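You operate a simulated robot arm through the tools that you are given. There is no shell and no other tool. Be economical: measure what you need, move in short steps, check, and stop when the job is done.

Carry out the task below with a simulated robot arm. There is one attempt and no reset: what you move stays moved.

## Task
Stack the red-band block on the yellow-band block on the subplate and lock the bridge over them.
Fine: the sides stand in line; the bridge screw ends tight.

It is judged by the outcome, as a careful person would: the job done as asked, and still so three seconds after it is handed in. It fails if anything else is knocked over, pushed out of place, dropped, spilled or broken.

## Robot
A 6-joint arm with a two-finger parallel gripper, fixed in place. Base frame: the origin is at the foot of the arm, x ahead of it, y to its left, z up; the work surface is at about z = 0. Units: m, rad, N and s.
With the tool pointing down near the work surface it reaches from about 0.14 to 0.58 m from the base axis. Its first joint turns from -1.152 to 1.152 rad. Payload 2.1 kg.
The tool frame sits at the grasp point between the pads (the TCP): z along the fingers, y along the line on which they close. The tips reach 0.03 m beyond it. Largest opening 0.094 m; finger width 0.028, thickness 0.01; the body of the gripper, 0.05 by 0.096 m, starts 0.055 m behind the TCP.
Orientation is that of the tool frame in the base frame, as a unit quaternion [x, y, z, w]. With the fingers straight down and closing along the base's y, the tool's x points along the base's -x, its y along +y and its z along -z.

## Interface
- The arm moves only by the tool drive_tool. Its argument "moves" is a list of rows, each a list of 7 numbers: the closure in counts, from 0 (fully open) to 255 (shut), then the shift along the base's x, y, z in units of 50 mm (1.0 is 50 mm), then the turn, a rotation vector about the base's x, y, z in units of 4 degrees (1.0 is 4 degrees). In form: [[claw, dx, dy, dz, ax, ay, az], ...]. A call has 1 to 12 rows; each row shifts and turns the commanded pose from where the row before left it. A call with a number of a shift or a turn outside -1 to 1 is refused whole. Rows are played at 5 a second. More than 0.05 m and 0.15 rad between two rows, or a gripper value outside its range, and nothing of the call is played. A pose out of reach is approached as far as the arm can. The call stops where the force on the tool passes 60 N (or 10 N more than at its start, if that is more) or the arm is blocked; 0.2 s more then pass. The fingers move at their own pace (about 0.072 m/s each) and stop on an object; they squeeze with about 28 N. The grip force told is the motor's: it shows also when the fingers shut on nothing. Time passes only in rows, and 0.2 s behind the last, so rows that do not move let the fingers close. It gives the time, the measured TCP pose, the force on the tool (base axes), the opening and the grip force at its end, in the units of the frame above (readings bear some noise), and new pictures: "views" is both (left out), scene, wrist or none.
- Cameras (640 x 400 px; columns grow to the right, rows downward): "scene" is fixed at [0.0602, -0.37, 0.4974]; the picture's right is [0.75, -0.66, 0.00], its down [-0.29, -0.33, -0.90] and it looks along [0.60, 0.67, -0.44] (base axes); focal length 214 px, centre (320, 200). "wrist" rides on the gripper at [0.076, 0.014, -0.103] in the tool frame; the picture's right is [-0.18, 0.98, 0.00], its down [-0.75, -0.14, -0.64] and it looks along [-0.63, -0.12, 0.77] (tool axes); focal length 243 px, centre (320, 200). There is no depth. A picture from a camera that has moved, and an enlarged one, comes with that camera's place and axes in the base frame and with its lens.
- zoom(camera, box): a new picture of the part [left, top, right, bottom] of that camera's present view, enlarged. The clock stands still meanwhile.
- sign_off(): hands the job in; it is judged then, once.

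Go step by step. Nothing tells you positions but the pictures and the camera data: compare them with the known pose of the tool, close in by small moves and look again before you grip or let go. The budget is 120 turns and 170 pictures, counting those below and the enlarged ones. Unless the task says otherwise, let go and move clear before handing in, and close with one line.

The tools are called as a command line: name --pt "numbers of a row" for each row, then --argument value for the rest, lists and objects as JSON in quotes. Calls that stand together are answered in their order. drive_tool: Moves the arm, as the interface text tells. Its arguments: {"type":"object","properties":{"moves":{"type":"array","items":{"type":"array","items":{"type":"number"}}},"views":{"type":"string","enum":["both","scene","wrist","none"]}},"required":["moves"]} The other tools are called the same way: zoom (camera, box) takes an enlarged picture of a part of a camera's view; sign_off () hands the job in.

At the start:

```text
t: 0.0
eef_pos: [0.2775, -0.1214, 0.4016]
tcp_rot: [0.001, 1.0, 0.0, 0.001]
ft_force: [0.2, 0.3, 0.5]
grip_width: 0.094
gripper_force: 0.0
```

scene: 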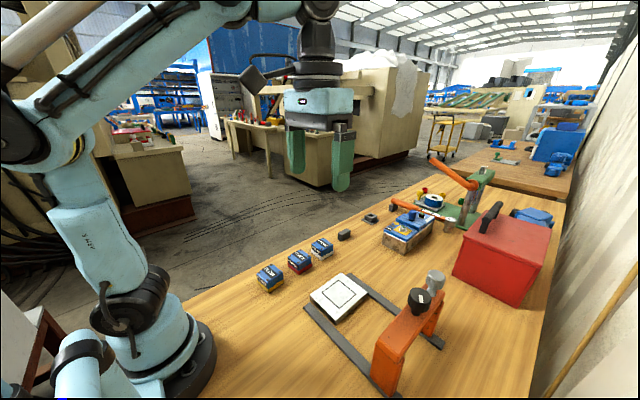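
wrist: 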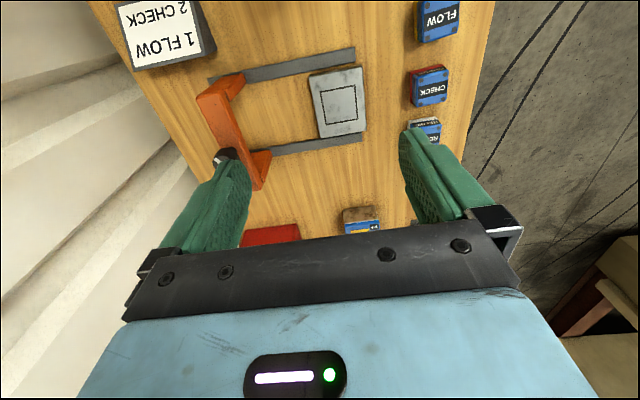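

I see three blue blocks, a subplate on rails, and an orange bridge with a knob. I'll enlarge the pictures before measuring.

zoom --camera "scene" --box '[230, 220, 390, 320]'

zoom --camera "scene" --box '[290, 250, 466, 400]'

zoom --camera "wrist" --box '[100, 0, 500, 250]'

```text
4.00 times, centred on (310, 270) of scene
camera zoom: at [0.0602, -0.37, 0.4974], right [0.75, -0.66, 0.0], down [-0.29, -0.33, -0.9], along [0.6, 0.67, -0.44], focal length 858 px, centre (360, -80)
```

zoom: 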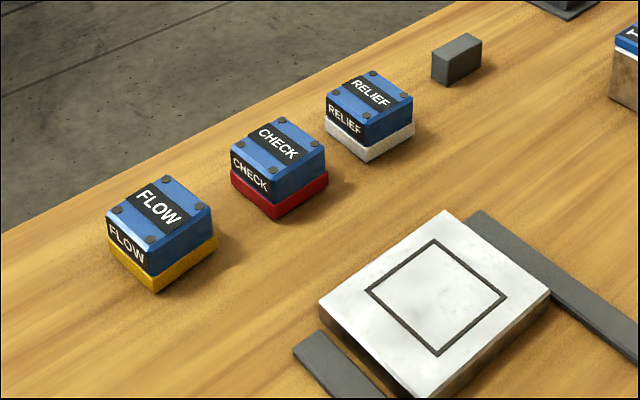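

```text
2.67 times, centred on (378, 325) of scene
camera zoom: at [0.0602, -0.37, 0.4974], right [0.75, -0.66, 0.0], down [-0.29, -0.33, -0.9], along [0.6, 0.67, -0.44], focal length 572 px, centre (165, -133)
```

zoom: 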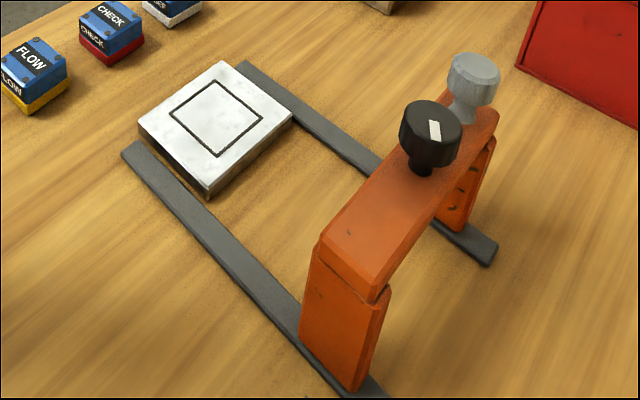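

```text
1.60 times, centred on (300, 125) of wrist
camera zoom: at [0.2014, -0.1062, 0.5054], right [0.18, 0.98, 0.0], down [0.75, -0.14, 0.64], along [0.63, -0.12, -0.77], focal length 388 px, centre (352, 320)
```

zoom: 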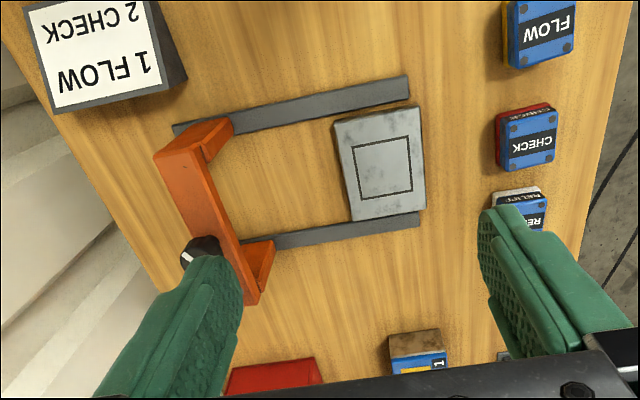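

Yellow is at about (0.26, 0.07), red at (0.36, 0.065), and the subplate centre at (0.37, -0.10). The bridge stands near y -0.29 on rails that run along y. I'll move in for a closer look at the bridge and its knobs.

drive_tool --pt "0 -0.5 -0.7 -0.2 0 0 0" --pt "0 -0.5 -0.7 -0.2 0 0 0" --pt "0 -0.3 -0.7 -0.2 0 0 0" --pt "0 0 -0.5 0 0 0 0" --pt "0 0 0 0 0 0 0"

```text
t: 1.2
eef_pos: [0.2112, -0.2549, 0.3703]
tcp_rot: [0.0, 1.0, -0.001, 0.001]
ft_force: [0.4, 0.4, -0.1]
grip_width: 0.0941
gripper_force: 0.1
camera wrist: at [0.1365, -0.2392, 0.4744], right [0.18, 0.98, 0.0], down [0.75, -0.14, 0.64], along [0.63, -0.12, -0.77], focal length 243 px, centre (320, 200)
```

scene: 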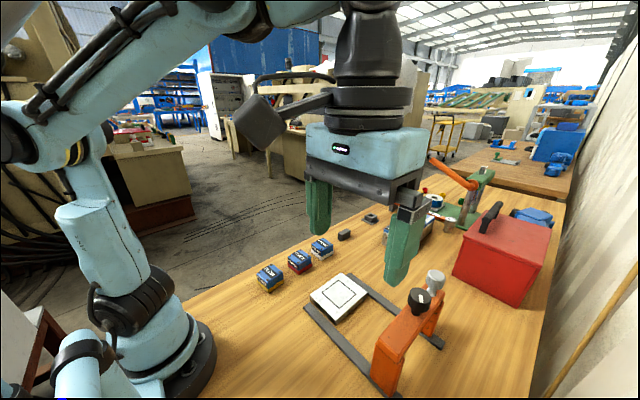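
wrist: 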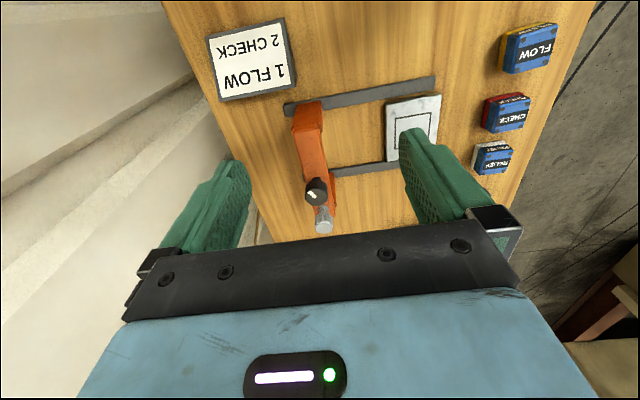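

zoom --camera "wrist" --box '[250, 60, 450, 240]'

zoom --camera "scene" --box '[360, 255, 460, 400]'

```text
2.22 times, centred on (350, 150) of wrist
camera zoom: at [0.1365, -0.2392, 0.4744], right [0.18, 0.98, 0.0], down [0.75, -0.14, 0.64], along [0.63, -0.12, -0.77], focal length 539 px, centre (253, 311)
```

zoom: 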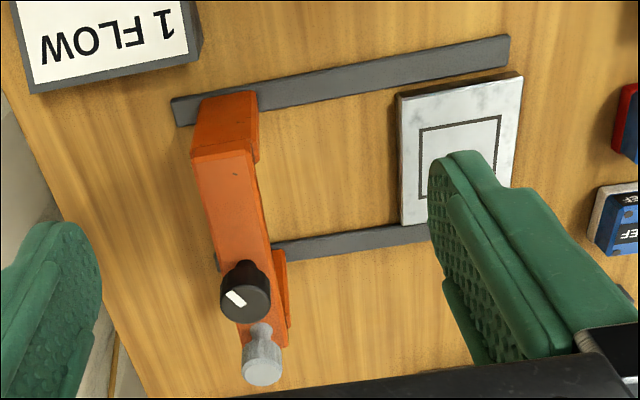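

```text
2.76 times, centred on (410, 328) of scene
camera zoom: at [0.0602, -0.3701, 0.4974], right [0.75, -0.66, 0.0], down [-0.29, -0.33, -0.9], along [0.6, 0.67, -0.44], focal length 592 px, centre (72, -152)
```

zoom: 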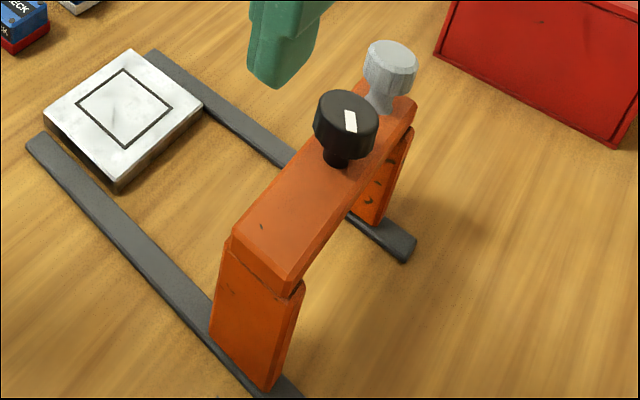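

The black knob is at about (0.363, -0.293, 0.185) and lines up with the plate centre, so I take it as the clamp screw. The gray knob is over the far post. Next I'll go above the yellow block and measure it.

drive_tool --pt "0 0.1 0.95 0 0 0 0" --pt "0 0.1 0.95 0 0 0 0" --pt "0 0.1 0.95 -0.3 0 0 0" --pt "0 0.1 0.95 -0.6 0 0 0" --pt "0 0.1 0.95 -0.8 0 0 0" --pt "0 0.1 0.95 -0.8 0 0 0" --pt "0 0.2 0.7 -0.8 0 0 0" --pt "0 0 0 -0.4 0 0 0" --pt "0 0 0 0 0 0 0"

```text
refused: row 4 steps farther than a row can; nothing moved
```

The combined step was too long, so I'll use shorter ones.

drive_tool --pt "0 0.1 0.95 0 0 0 0" --pt "0 0.1 0.95 0 0 0 0" --pt "0 0.1 0.9 -0.3 0 0 0" --pt "0 0.1 0.8 -0.5 0 0 0" --pt "0 0.1 0.8 -0.5 0 0 0" --pt "0 0.1 0.8 -0.5 0 0 0" --pt "0 0.2 0.7 -0.6 0 0 0" --pt "0 0.1 0.54 -0.7 0 0 0" --pt "0 0.1 0 -0.6 0 0 0" --pt "0 0 0 0 0 0 0"

zoom --camera "wrist" --box '[220, 80, 420, 260]'

```text
t: 3.4
eef_pos: [0.263, 0.0712, 0.1857]
tcp_rot: [0.0, 1.0, 0.0, 0.0]
ft_force: [0.4, 0.3, 0.4]
grip_width: 0.094
gripper_force: 0.1
camera wrist: at [0.1877, 0.086, 0.2897], right [0.19, 0.98, 0.0], down [0.75, -0.14, 0.64], along [0.63, -0.12, -0.77], focal length 243 px, centre (320, 200)
```

scene: 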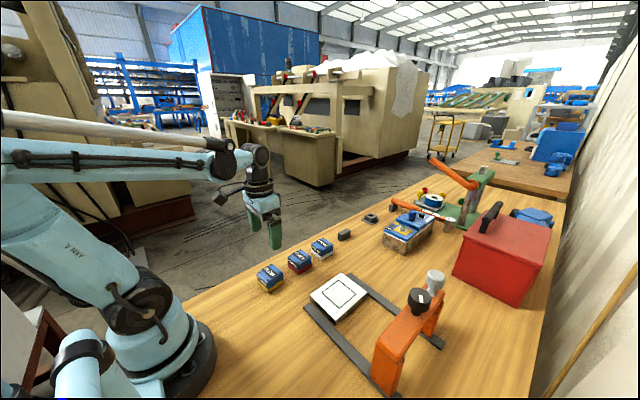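
wrist: 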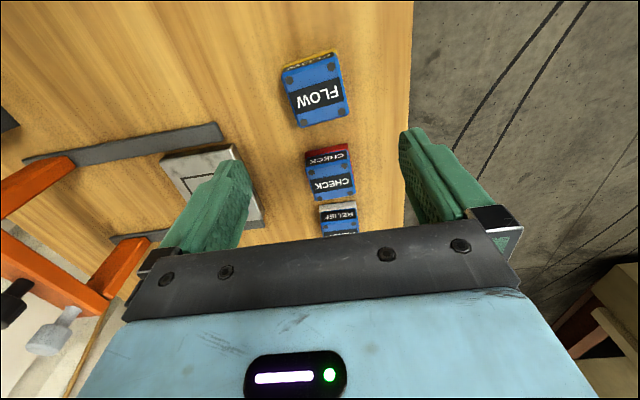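

```text
2.22 times, centred on (320, 170) of wrist
camera zoom: at [0.1877, 0.086, 0.2897], right [0.19, 0.98, 0.0], down [0.75, -0.14, 0.64], along [0.63, -0.12, -0.77], focal length 539 px, centre (320, 267)
```

zoom: 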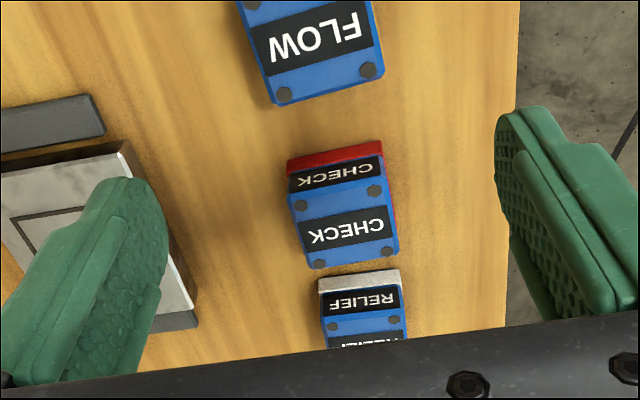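

The yellow block shows clearly. I'll enlarge each block to measure its corners.

zoom --camera "wrist" --box '[264, 40, 364, 140]'

zoom --camera "wrist" --box '[280, 130, 380, 230]'

```text
4.00 times, centred on (314, 90) of wrist
camera zoom: at [0.1877, 0.086, 0.2897], right [0.19, 0.98, 0.0], down [0.75, -0.14, 0.64], along [0.63, -0.12, -0.77], focal length 970 px, centre (344, 640)
```

zoom: 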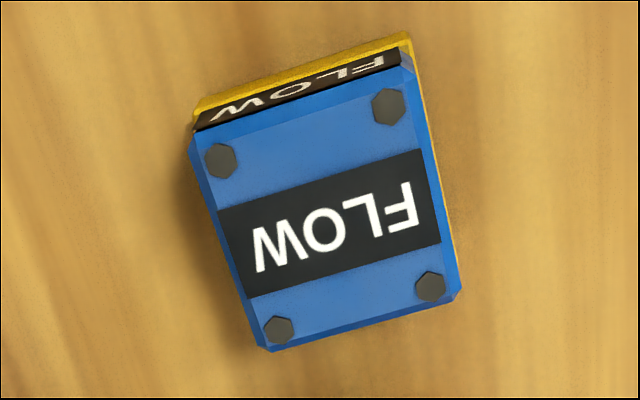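

```text
4.00 times, centred on (330, 180) of wrist
camera zoom: at [0.1877, 0.086, 0.2897], right [0.19, 0.98, 0.0], down [0.75, -0.14, 0.64], along [0.63, -0.12, -0.77], focal length 970 px, centre (280, 280)
```

zoom: 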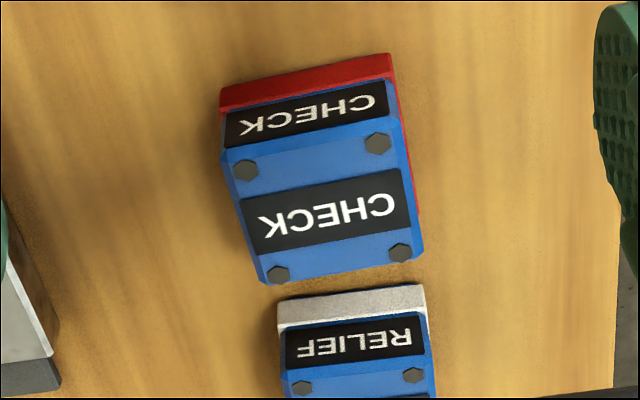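

Yellow centre is about (0.2614, 0.068) with a yaw of +5.5°. Red is at (0.367, 0.066) with a yaw of +2.8°. I'll line up with yellow and go down.

drive_tool --pt "0 -0.025 -0.05 -0.5 0 0 0.7" --pt "0 0 0 -0.5 0 0 0.675" --pt "0 0 0 -0.5 0 0 0" --pt "0 0 0 -0.5 0 0 0" --pt "0 0 0 -0.3 0 0 0" --pt "0 0 0 -0.2 0 0 0" --pt "0 0 0 0 0 0 0"

```text
t: 5.0
eef_pos: [0.262, 0.0678, 0.0609]
tcp_rot: [-0.047, 0.999, -0.001, 0.001]
ft_force: [0.2, 0.5, -0.2]
grip_width: 0.0938
gripper_force: 0.1
camera wrist: at [0.185, 0.0754, 0.1651], right [0.09, 1.0, 0.0], down [0.76, -0.07, 0.64], along [0.64, -0.06, -0.77], focal length 243 px, centre (320, 200)
```

scene: 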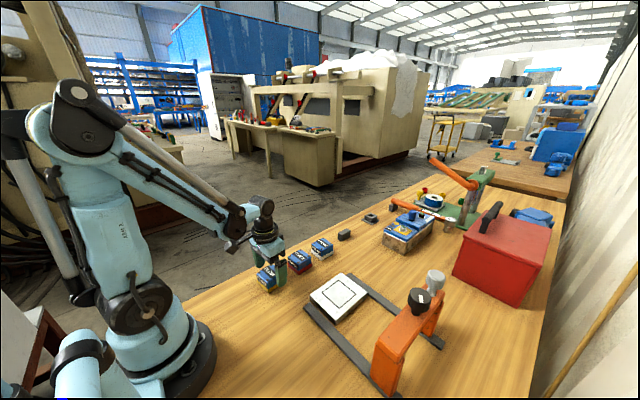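
wrist: 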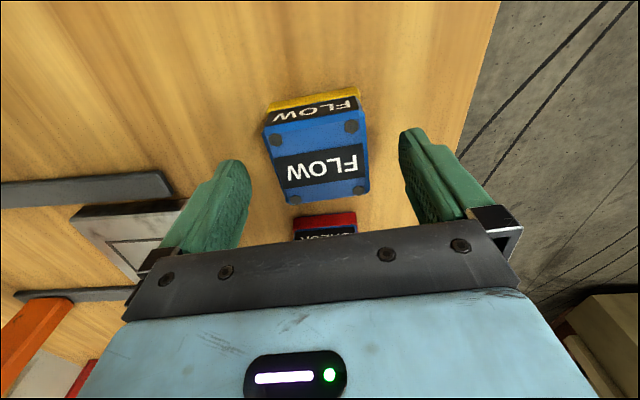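

It's aligned. I'll go down to z 0.04 and close.

drive_tool --pt "0 -0.02 0 -0.2 0 0 0" --pt "0 0 0 -0.2 0 0 0" --pt "0 0 0 0 0 0 0" --pt "150 0 0 0 0 0 0" --pt "255 0 0 0 0 0 0" --pt "255 0 0 0 0 0 0" --pt "255 0 0 0 0 0 0" --views "wrist"

```text
t: 6.6
eef_pos: [0.2595, 0.0677, 0.0406]
tcp_rot: [-0.047, 0.999, -0.001, 0.001]
ft_force: [-0.1, 0.2, -0.4]
grip_width: 0.0595
gripper_force: 28.4
camera wrist: at [0.1831, 0.0758, 0.1449], right [0.09, 1.0, 0.0], down [0.76, -0.07, 0.64], along [0.64, -0.06, -0.77], focal length 243 px, centre (320, 200)
```

wrist: 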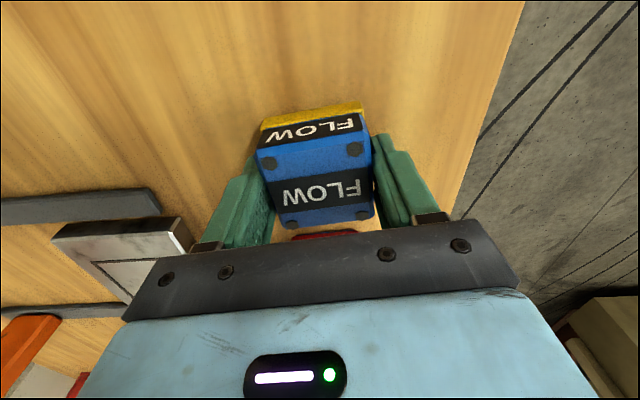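

Gripped at 0.0595 m. I'll lift and carry the block above the subplate while turning it back to 0 yaw.

drive_tool --pt "255 0 0 0.3 0 0 0" --pt "255 0 0 0.7 0 0 0" --pt "255 0 0 0.9 0 0 0" --pt "255 0 0 0.5 0 0 0" --pt "255 0.45 -0.68 0 0 0 -0.45" --pt "255 0.45 -0.68 0 0 0 -0.45" --pt "255 0.45 -0.68 0 0 0 -0.45" --pt "255 0.45 -0.68 0 0 0 0" --pt "255 0.42 -0.68 0 0 0 0" --pt "255 0 0 0 0 0 0" --pt "255 0 0 0 0 0 0"

zoom --camera "wrist" --box '[220, 100, 420, 250]'

zoom --camera "scene" --box '[280, 220, 440, 340]'

```text
t: 9.0
eef_pos: [0.372, -0.1021, 0.1628]
tcp_rot: [-0.001, 1.0, -0.001, 0.001]
ft_force: [-0.7, 0.6, -0.4]
grip_width: 0.0
gripper_force: 28.1
camera wrist: at [0.2951, -0.0873, 0.2663], right [0.18, 0.98, 0.0], down [0.75, -0.14, 0.64], along [0.63, -0.12, -0.77], focal length 243 px, centre (320, 200)
```

scene: 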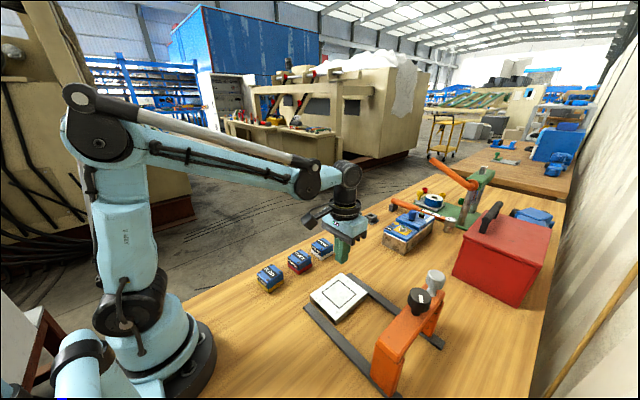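
wrist: 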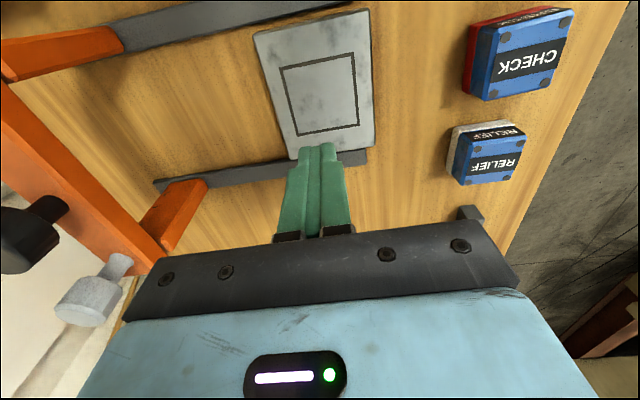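

```text
2.67 times, centred on (320, 175) of wrist
camera zoom: at [0.2951, -0.0873, 0.2663], right [0.18, 0.98, 0.0], down [0.75, -0.14, 0.64], along [0.63, -0.12, -0.77], focal length 647 px, centre (320, 267)
```

zoom: 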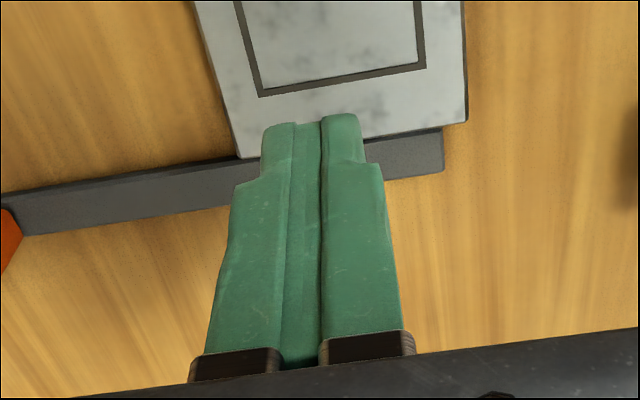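

```text
3.33 times, centred on (360, 280) of scene
camera zoom: at [0.0602, -0.3701, 0.4974], right [0.75, -0.66, 0.0], down [-0.29, -0.33, -0.9], along [0.6, 0.67, -0.44], focal length 715 px, centre (187, -67)
```

zoom: 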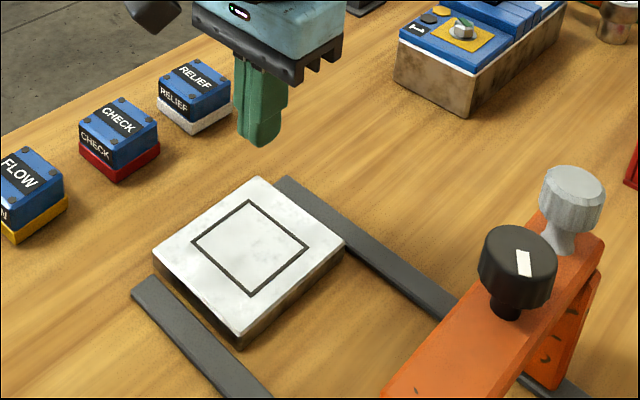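

The fingers shut on nothing, so the block stayed behind, probably because only the fingertips touched the band. From here the plate centre measures about (0.371, -0.101) with a yaw near 0. I'll go back and check the yellow block.

drive_tool --pt "0 -0.45 0.68 0 0 0 0" --pt "0 -0.45 0.68 0 0 0 0" --pt "0 -0.45 0.68 0 0 0 0.45" --pt "0 -0.45 0.68 0 0 0 0.45" --pt "0 -0.42 0.68 0 0 0 0.45" --pt "0 0 0 -0.6 0 0 0" --pt "0 0 0 -0.5 0 0 0" --pt "0 0 0 0 0 0 0"

zoom --camera "wrist" --box '[250, 70, 390, 210]'

zoom --camera "scene" --box '[230, 230, 350, 320]'

```text
t: 10.8
eef_pos: [0.2614, 0.066, 0.1064]
tcp_rot: [-0.047, 0.999, 0.0, 0.001]
ft_force: [-0.5, 0.4, -0.1]
grip_width: 0.0941
gripper_force: 0.0
camera wrist: at [0.1844, 0.0738, 0.2098], right [0.09, 1.0, 0.0], down [0.76, -0.07, 0.64], along [0.64, -0.06, -0.77], focal length 243 px, centre (320, 200)
```

scene: 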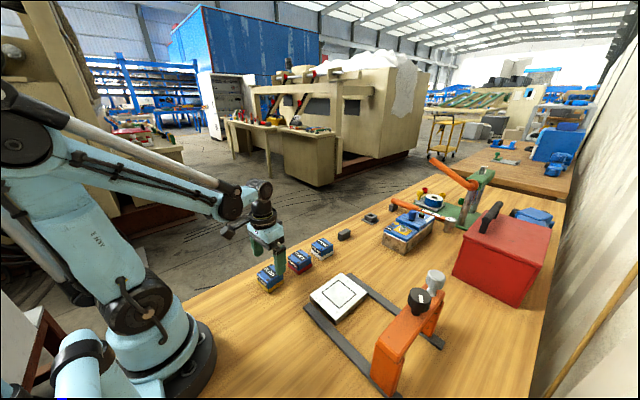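
wrist: 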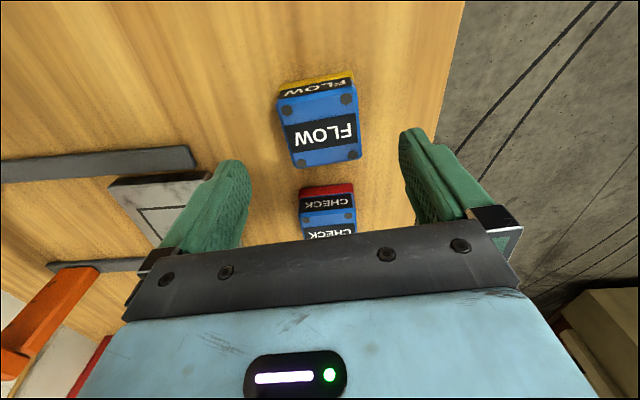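

```text
2.86 times, centred on (320, 140) of wrist
camera zoom: at [0.1844, 0.0738, 0.2098], right [0.09, 1.0, 0.0], down [0.76, -0.07, 0.64], along [0.64, -0.06, -0.77], focal length 693 px, centre (320, 371)
```

zoom: 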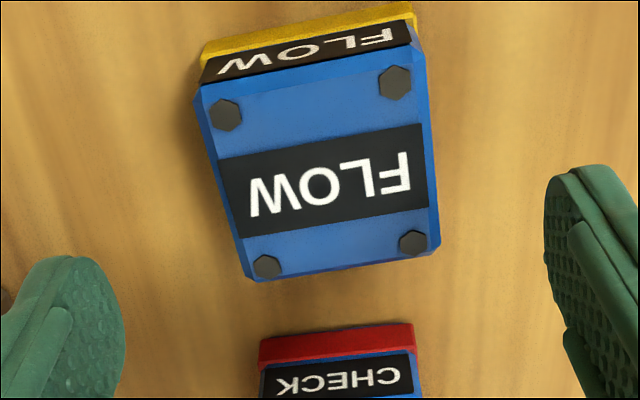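

```text
4.44 times, centred on (290, 275) of scene
camera zoom: at [0.0602, -0.37, 0.4974], right [0.75, -0.66, 0.0], down [-0.29, -0.33, -0.9], along [0.6, 0.67, -0.44], focal length 953 px, centre (453, -133)
```

zoom: 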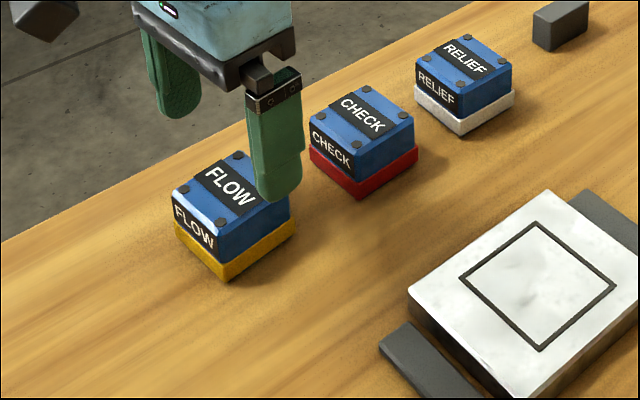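

The block is where it was. I'll go slightly deeper, close for longer, and check the opening before a slow lift.

drive_tool --pt "0 -0.015 0.035 -0.5 0 0 0" --pt "0 0 0 -0.5 0 0 0" --pt "0 0 0 -0.3 0 0 0" --pt "0 0 0 -0.13 0 0 0" --pt "0 0 0 0 0 0 0" --pt "255 0 0 0 0 0 0" --pt "255 0 0 0 0 0 0" --pt "255 0 0 0 0 0 0" --pt "255 0 0 0 0 0 0" --pt "255 0 0 0 0 0 0" --pt "255 0 0 0 0 0 0" --pt "255 0 0 0 0 0 0"

zoom --camera "wrist" --box '[220, 80, 420, 240]'

zoom --camera "scene" --box '[230, 230, 350, 320]'

```text
t: 13.4
eef_pos: [0.2601, 0.0693, 0.0355]
tcp_rot: [-0.047, 0.999, 0.0, 0.002]
ft_force: [0.5, -0.7, -0.7]
grip_width: 0.0591
gripper_force: 27.9
camera wrist: at [0.1836, 0.0771, 0.1389], right [0.09, 1.0, 0.0], down [0.76, -0.07, 0.64], along [0.64, -0.06, -0.77], focal length 243 px, centre (320, 200)
```

scene: 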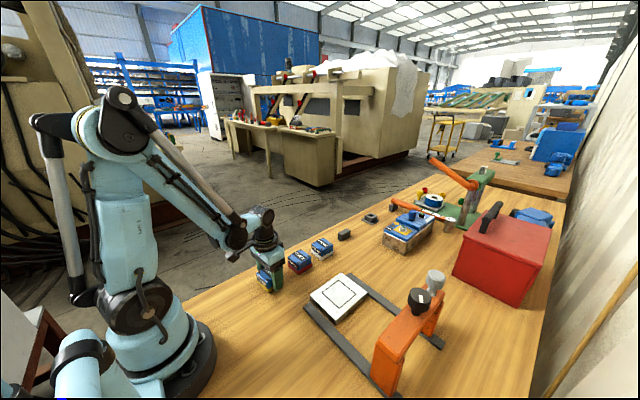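
wrist: 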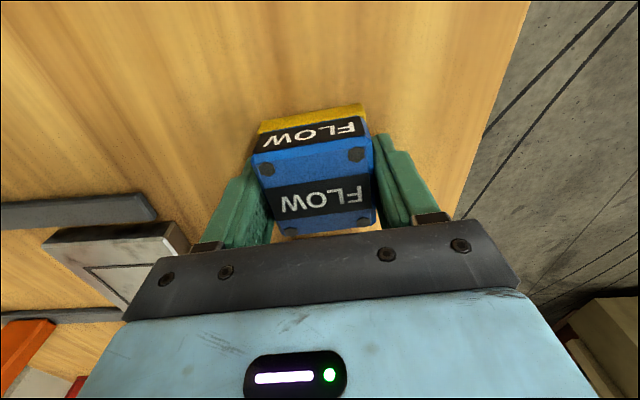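

```text
2.50 times, centred on (320, 160) of wrist
camera zoom: at [0.1836, 0.0771, 0.1389], right [0.09, 1.0, 0.0], down [0.76, -0.07, 0.64], along [0.64, -0.06, -0.77], focal length 606 px, centre (320, 300)
```

zoom: 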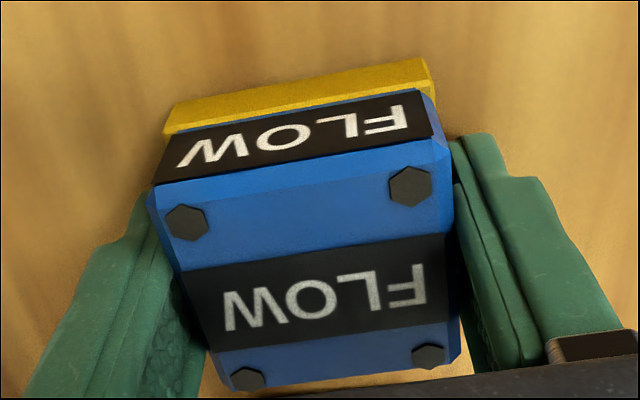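

```text
4.44 times, centred on (290, 275) of scene
camera zoom: at [0.0603, -0.37, 0.4974], right [0.75, -0.66, 0.0], down [-0.29, -0.33, -0.9], along [0.6, 0.67, -0.44], focal length 953 px, centre (453, -133)
```

zoom: 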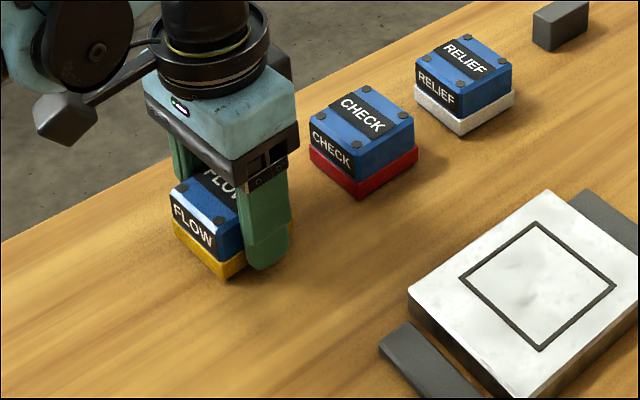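

It holds at 0.059 m again, on the wider band. I'll lift slowly and check.

drive_tool --pt "255 0 0 0.05 0 0 0" --pt "255 0 0 0.1 0 0 0" --pt "255 0 0 0.15 0 0 0" --pt "255 0 0 0.2 0 0 0" --pt "255 0 0 0.1 0 0 0" --pt "255 0 0 0 0 0 0"

zoom --camera "scene" --box '[230, 230, 350, 320]'

```text
t: 14.8
eef_pos: [0.2583, 0.0697, 0.065]
tcp_rot: [-0.048, 0.999, -0.001, 0.001]
ft_force: [-0.9, -0.1, -4.2]
grip_width: 0.0595
gripper_force: 28.1
camera wrist: at [0.1822, 0.0778, 0.1693], right [0.09, 1.0, 0.0], down [0.76, -0.07, 0.64], along [0.64, -0.06, -0.77], focal length 243 px, centre (320, 200)
```

scene: 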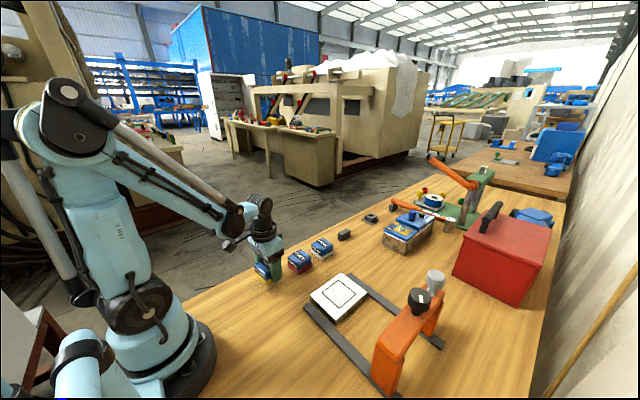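
wrist: 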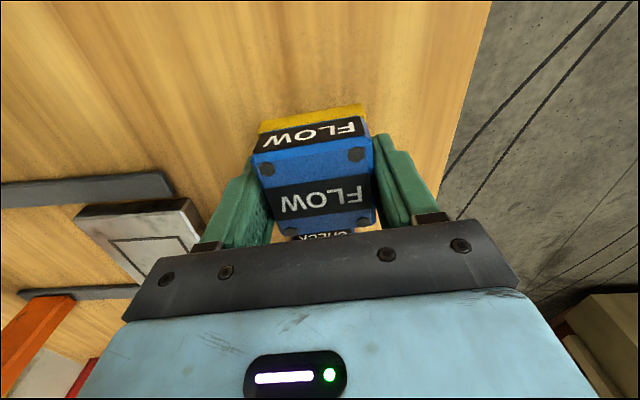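

```text
4.44 times, centred on (290, 275) of scene
camera zoom: at [0.0603, -0.37, 0.4974], right [0.75, -0.66, 0.0], down [-0.29, -0.33, -0.9], along [0.6, 0.67, -0.44], focal length 953 px, centre (453, -133)
```

zoom: 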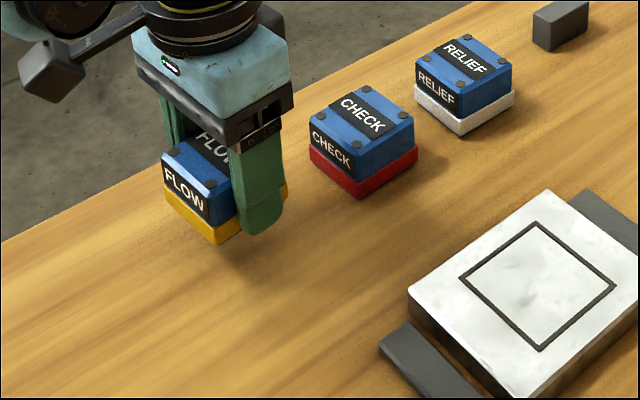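

The lift worked. I'll carry it slowly at height to above the plate and look.

drive_tool --pt "255 0 0 0.25 0 0 0" --pt "255 0 0 0.4 0 0 0" --pt "255 0 0 0.4 0 0 0" --pt "255 0.1 -0.15 0.25 0 0 -0.25" --pt "255 0.25 -0.4 0 0 0 -0.25" --pt "255 0.35 -0.5 0 0 0 -0.25" --pt "255 0.4 -0.6 0 0 0 -0.25" --pt "255 0.4 -0.6 0 0 0 -0.2" --pt "255 0.4 -0.6 0 0 0 -0.17" --pt "255 0.25 -0.4 0 0 0 0" --pt "255 0.07 -0.16 0 0 0 0" --pt "255 0 0 0 0 0 0"

zoom --camera "wrist" --box '[220, 40, 420, 240]'

zoom --camera "scene" --box '[280, 210, 400, 330]'

```text
t: 17.4
eef_pos: [0.3711, -0.1006, 0.1305]
tcp_rot: [0.0, 1.0, -0.001, 0.002]
ft_force: [-0.4, 0.4, -4.8]
grip_width: 0.0596
gripper_force: 27.8
camera wrist: at [0.2951, -0.0856, 0.2337], right [0.18, 0.98, 0.0], down [0.75, -0.14, 0.64], along [0.63, -0.12, -0.77], focal length 243 px, centre (320, 200)
```

scene: 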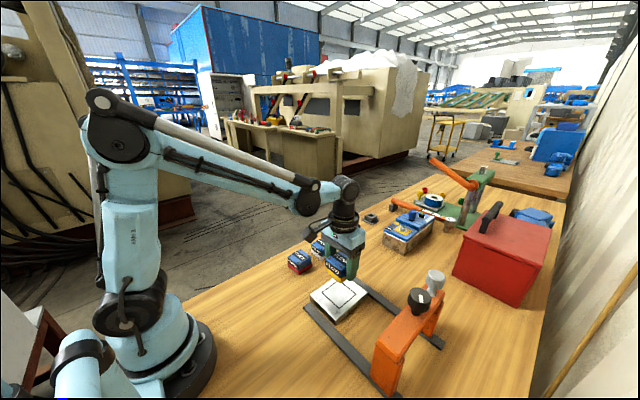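
wrist: 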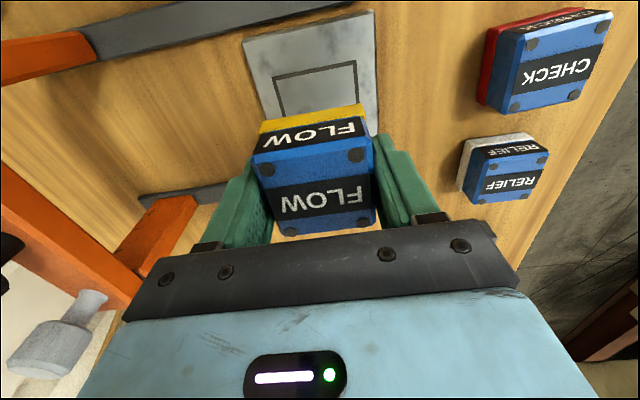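

```text
2.00 times, centred on (320, 140) of wrist
camera zoom: at [0.2951, -0.0856, 0.2337], right [0.18, 0.98, 0.0], down [0.75, -0.14, 0.64], along [0.63, -0.12, -0.77], focal length 485 px, centre (320, 320)
```

zoom: 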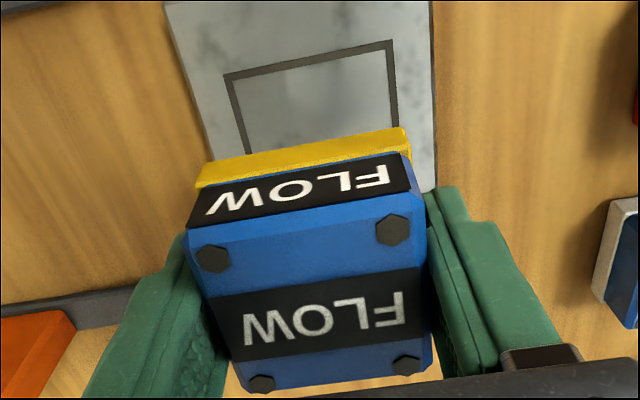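

```text
3.33 times, centred on (340, 270) of scene
camera zoom: at [0.0603, -0.3701, 0.4974], right [0.75, -0.66, 0.0], down [-0.29, -0.33, -0.9], along [0.6, 0.67, -0.44], focal length 715 px, centre (253, -33)
```

zoom: 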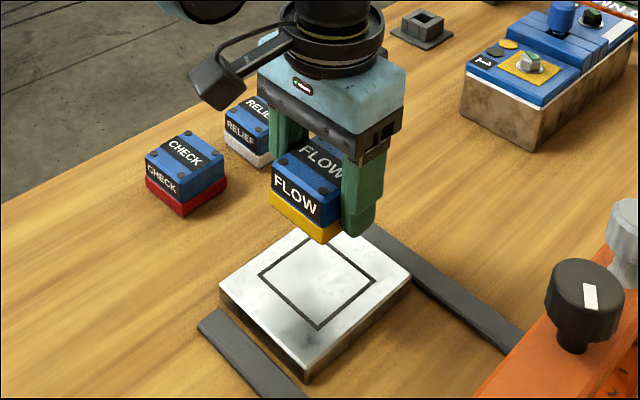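

The block is parallel to the plate marker and within 2 mm of centre. I'll correct slightly and go down.

drive_tool --pt "255 -0.04 0.03 -0.4 0 0 0" --pt "255 0 0 -0.4 0 0 0" --pt "255 0 0 -0.3 0 0 0" --pt "255 0 0 -0.15 0 0 0" --pt "255 0 0 0 0 0 0"

zoom --camera "wrist" --box '[220, 60, 420, 240]'

zoom --camera "scene" --box '[280, 230, 390, 330]'

```text
t: 18.6
eef_pos: [0.3686, -0.0997, 0.0688]
tcp_rot: [0.0, 1.0, 0.0, 0.001]
ft_force: [0.4, 0.8, -3.6]
grip_width: 0.0593
gripper_force: 28.0
camera wrist: at [0.2927, -0.0841, 0.1719], right [0.18, 0.98, 0.0], down [0.75, -0.14, 0.64], along [0.63, -0.12, -0.77], focal length 243 px, centre (320, 200)
```

scene: 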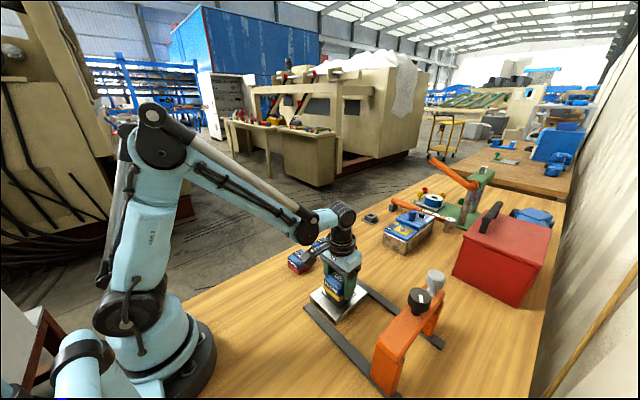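
wrist: 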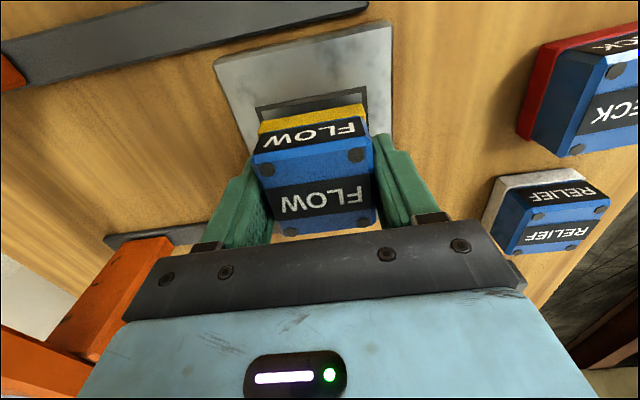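

```text
2.22 times, centred on (320, 150) of wrist
camera zoom: at [0.2927, -0.0841, 0.1719], right [0.18, 0.98, 0.0], down [0.75, -0.14, 0.64], along [0.63, -0.12, -0.77], focal length 539 px, centre (320, 311)
```

zoom: 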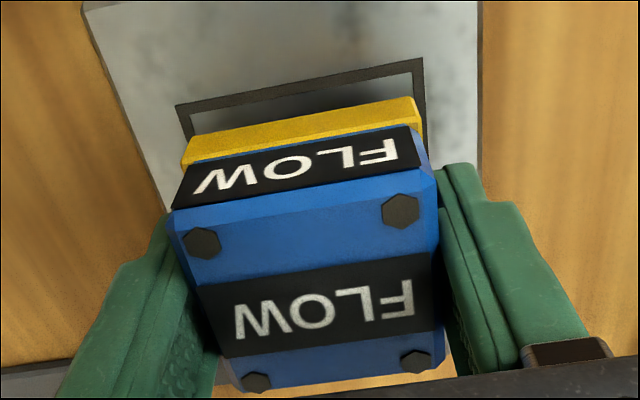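

```text
4.00 times, centred on (335, 280) of scene
camera zoom: at [0.0603, -0.3701, 0.4974], right [0.75, -0.66, 0.0], down [-0.29, -0.33, -0.9], along [0.6, 0.67, -0.44], focal length 858 px, centre (260, -120)
```

zoom: 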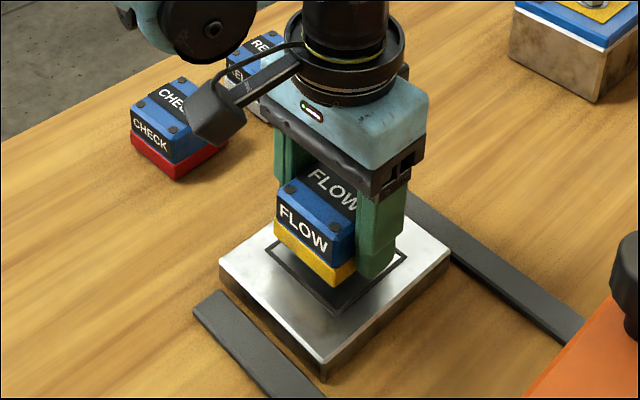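

Nearly centred. I'll shift 1 mm in x and lower in small steps, watching the force.

drive_tool --pt "255 -0.02 0 -0.06 0 0 0" --pt "255 0 0 -0.06 0 0 0" --pt "255 0 0 -0.05 0 0 0" --pt "255 0 0 -0.05 0 0 0" --pt "255 0 0 0 0 0 0" --views "none"

```text
t: 19.8
eef_pos: [0.3676, -0.0997, 0.0569]
tcp_rot: [0.0, 1.0, 0.0, 0.001]
ft_force: [0.7, 0.3, -5.3]
grip_width: 0.0595
gripper_force: 27.2
```

No contact yet, so I'll continue in 1 mm steps.

drive_tool --pt "255 0 0 -0.02 0 0 0" --pt "255 0 0 -0.02 0 0 0" --pt "255 0 0 0 0 0 0" --views "wrist"

zoom --camera "scene" --box '[310, 270, 360, 310]'

```text
t: 20.6
eef_pos: [0.3675, -0.0995, 0.0542]
tcp_rot: [0.0, 1.0, -0.001, 0.002]
ft_force: [0.1, 1.6, 26.9]
grip_width: 0.0592
gripper_force: 27.9
camera wrist: at [0.2916, -0.0841, 0.1588], right [0.18, 0.98, 0.0], down [0.75, -0.14, 0.64], along [0.63, -0.12, -0.77], focal length 243 px, centre (320, 200)
```

wrist: 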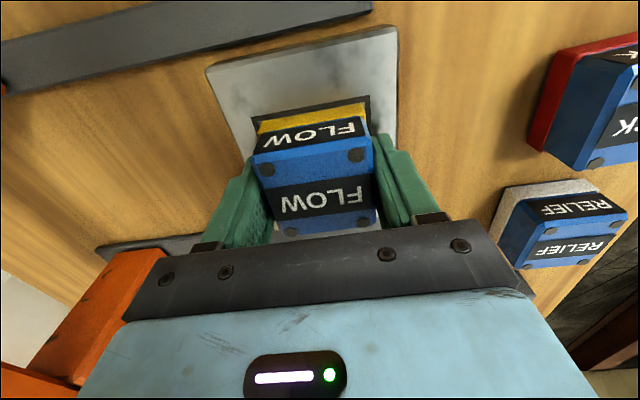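

```text
10.00 times, centred on (335, 290) of scene
camera zoom: at [0.0601, -0.37, 0.4974], right [0.75, -0.66, 0.0], down [-0.29, -0.33, -0.9], along [0.6, 0.67, -0.44], focal length 2145 px, centre (170, -700)
```

zoom: 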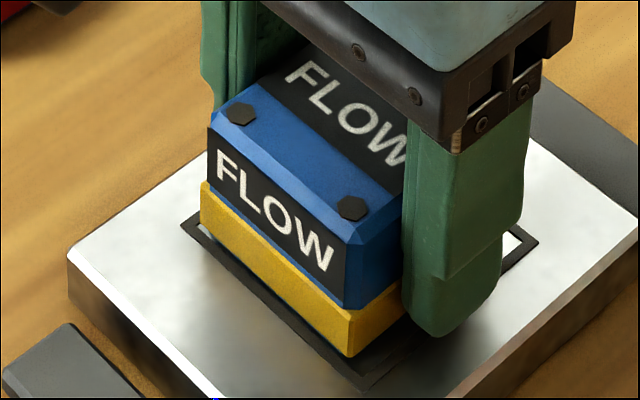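

It is seated at 27 N, centred in the marker. I'll ease off, release, and rise straight up.

drive_tool --pt "255 0 0 0.015 0 0 0" --pt "120 0 0 0 0 0 0" --pt "60 0 0 0 0 0 0" --pt "0 0 0 0 0 0 0" --pt "0 0 0 0.3 0 0 0" --pt "0 0 0 0.6 0 0 0" --pt "0 0 0 0.8 0 0 0" --pt "0 0 0 0.5 0 0 0" --pt "0 0 0 0 0 0 0"

zoom --camera "wrist" --box '[240, 20, 400, 160]'

zoom --camera "scene" --box '[300, 260, 380, 330]'

```text
t: 22.6
eef_pos: [0.3663, -0.1003, 0.1674]
tcp_rot: [0.0, 1.0, -0.001, 0.001]
ft_force: [0.2, -0.5, 0.6]
grip_width: 0.094
gripper_force: 0.0
camera wrist: at [0.2912, -0.0857, 0.2711], right [0.18, 0.98, 0.0], down [0.75, -0.14, 0.64], along [0.63, -0.12, -0.77], focal length 243 px, centre (320, 200)
```

scene: 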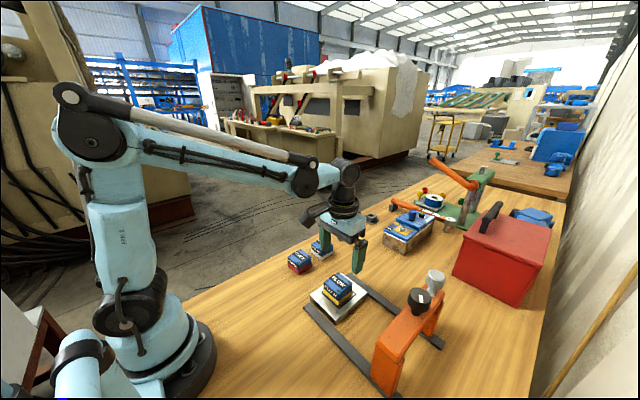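
wrist: 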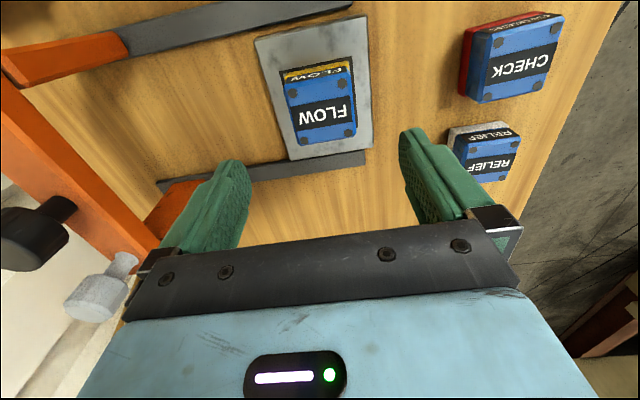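

```text
2.86 times, centred on (320, 90) of wrist
camera zoom: at [0.2912, -0.0857, 0.2711], right [0.18, 0.98, 0.0], down [0.75, -0.14, 0.64], along [0.63, -0.12, -0.77], focal length 693 px, centre (320, 514)
```

zoom: 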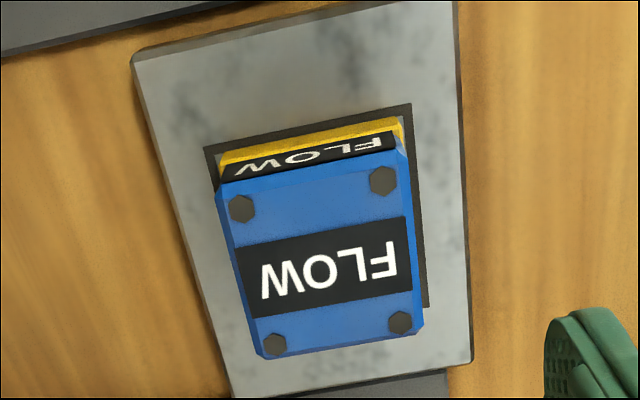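

```text
5.71 times, centred on (340, 295) of scene
camera zoom: at [0.0602, -0.37, 0.4974], right [0.75, -0.66, 0.0], down [-0.29, -0.33, -0.9], along [0.6, 0.67, -0.44], focal length 1226 px, centre (206, -343)
```

zoom: 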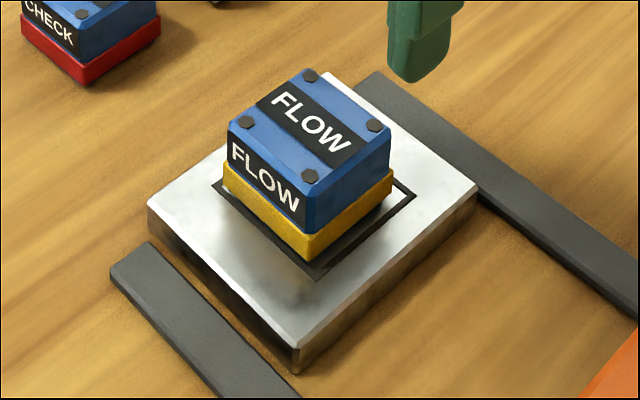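

Yellow sits well in the marker. Now I'll move above the red block and measure it.

drive_tool --pt "0 0 0.8 0 0 0 0.35" --pt "0 0.02 0.9 0 0 0 0.35" --pt "0 0 0.9 -0.3 0 0 0" --pt "0 0 0.72 -0.5 0 0 0" --pt "0 0 0 -0.5 0 0 0" --pt "0 0 0 0 0 0 0" --pt "0 0 0 0 0 0 0" --views "wrist"

zoom --camera "wrist" --box '[240, 70, 400, 210]'

```text
t: 24.2
eef_pos: [0.3679, 0.0683, 0.0997]
tcp_rot: [-0.024, 1.0, 0.0, 0.001]
ft_force: [-1.0, 0.5, 0.2]
grip_width: 0.0941
gripper_force: 0.0
camera wrist: at [0.2922, 0.0797, 0.2048], right [0.14, 0.99, 0.0], down [0.76, -0.1, 0.64], along [0.64, -0.09, -0.77], focal length 243 px, centre (320, 200)
```

wrist: 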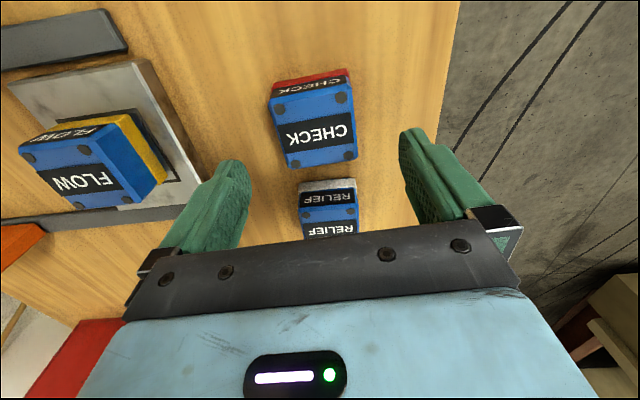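

```text
2.86 times, centred on (320, 140) of wrist
camera zoom: at [0.2922, 0.0797, 0.2048], right [0.14, 0.99, 0.0], down [0.76, -0.1, 0.64], along [0.64, -0.09, -0.77], focal length 693 px, centre (320, 371)
```

zoom: 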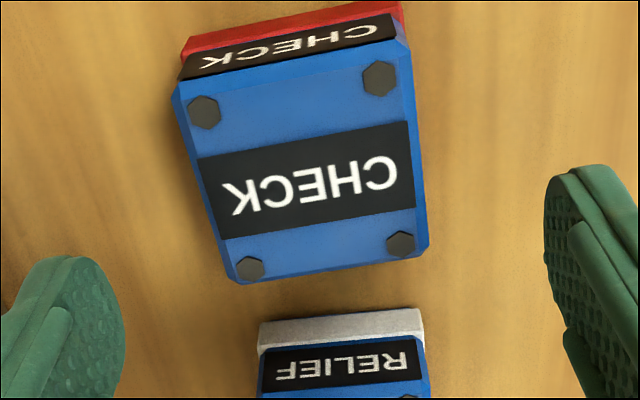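

Red's centre is about (0.365, 0.067) and its yaw matches the gripper. I'll go down and grip it the same way as yellow.

drive_tool --pt "0 -0.06 -0.02 -0.4 0 0 0" --pt "0 0 0 -0.4 0 0 0" --pt "0 0 0 -0.3 0 0 0" --pt "0 0 0 -0.18 0 0 0" --pt "0 0 0 0 0 0 0" --pt "255 0 0 0 0 0 0" --pt "255 0 0 0 0 0 0" --pt "255 0 0 0 0 0 0" --pt "255 0 0 0 0 0 0" --pt "255 0 0 0 0 0 0" --views "wrist"

zoom --camera "wrist" --box '[220, 80, 420, 240]'

```text
t: 26.4
eef_pos: [0.365, 0.0661, 0.0352]
tcp_rot: [-0.024, 1.0, -0.001, 0.001]
ft_force: [-0.3, 0.1, 1.0]
grip_width: 0.0593
gripper_force: 27.6
camera wrist: at [0.2884, 0.0772, 0.1399], right [0.14, 0.99, 0.0], down [0.76, -0.1, 0.64], along [0.64, -0.09, -0.77], focal length 243 px, centre (320, 200)
```

wrist: 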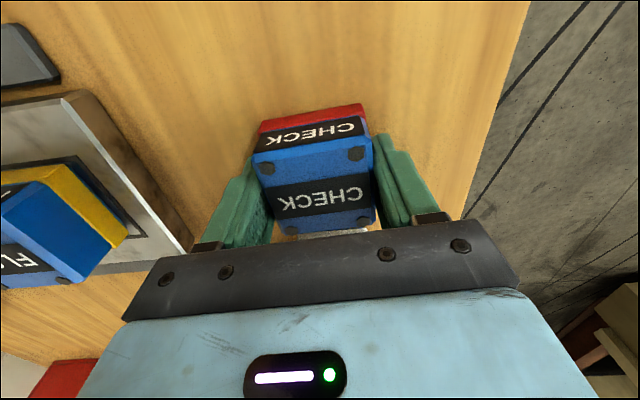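

```text
2.50 times, centred on (320, 160) of wrist
camera zoom: at [0.2884, 0.0772, 0.1399], right [0.14, 0.99, 0.0], down [0.76, -0.1, 0.64], along [0.64, -0.09, -0.77], focal length 606 px, centre (320, 300)
```

zoom: 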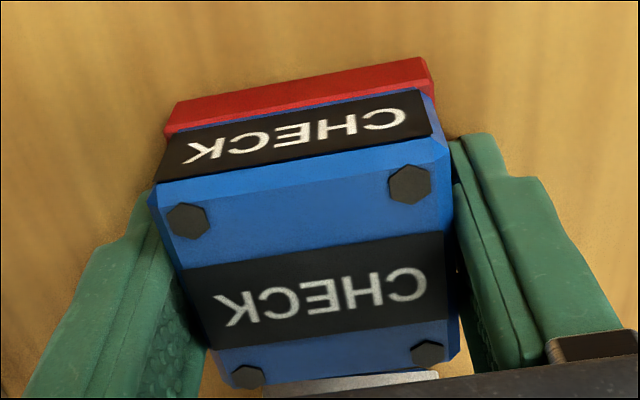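

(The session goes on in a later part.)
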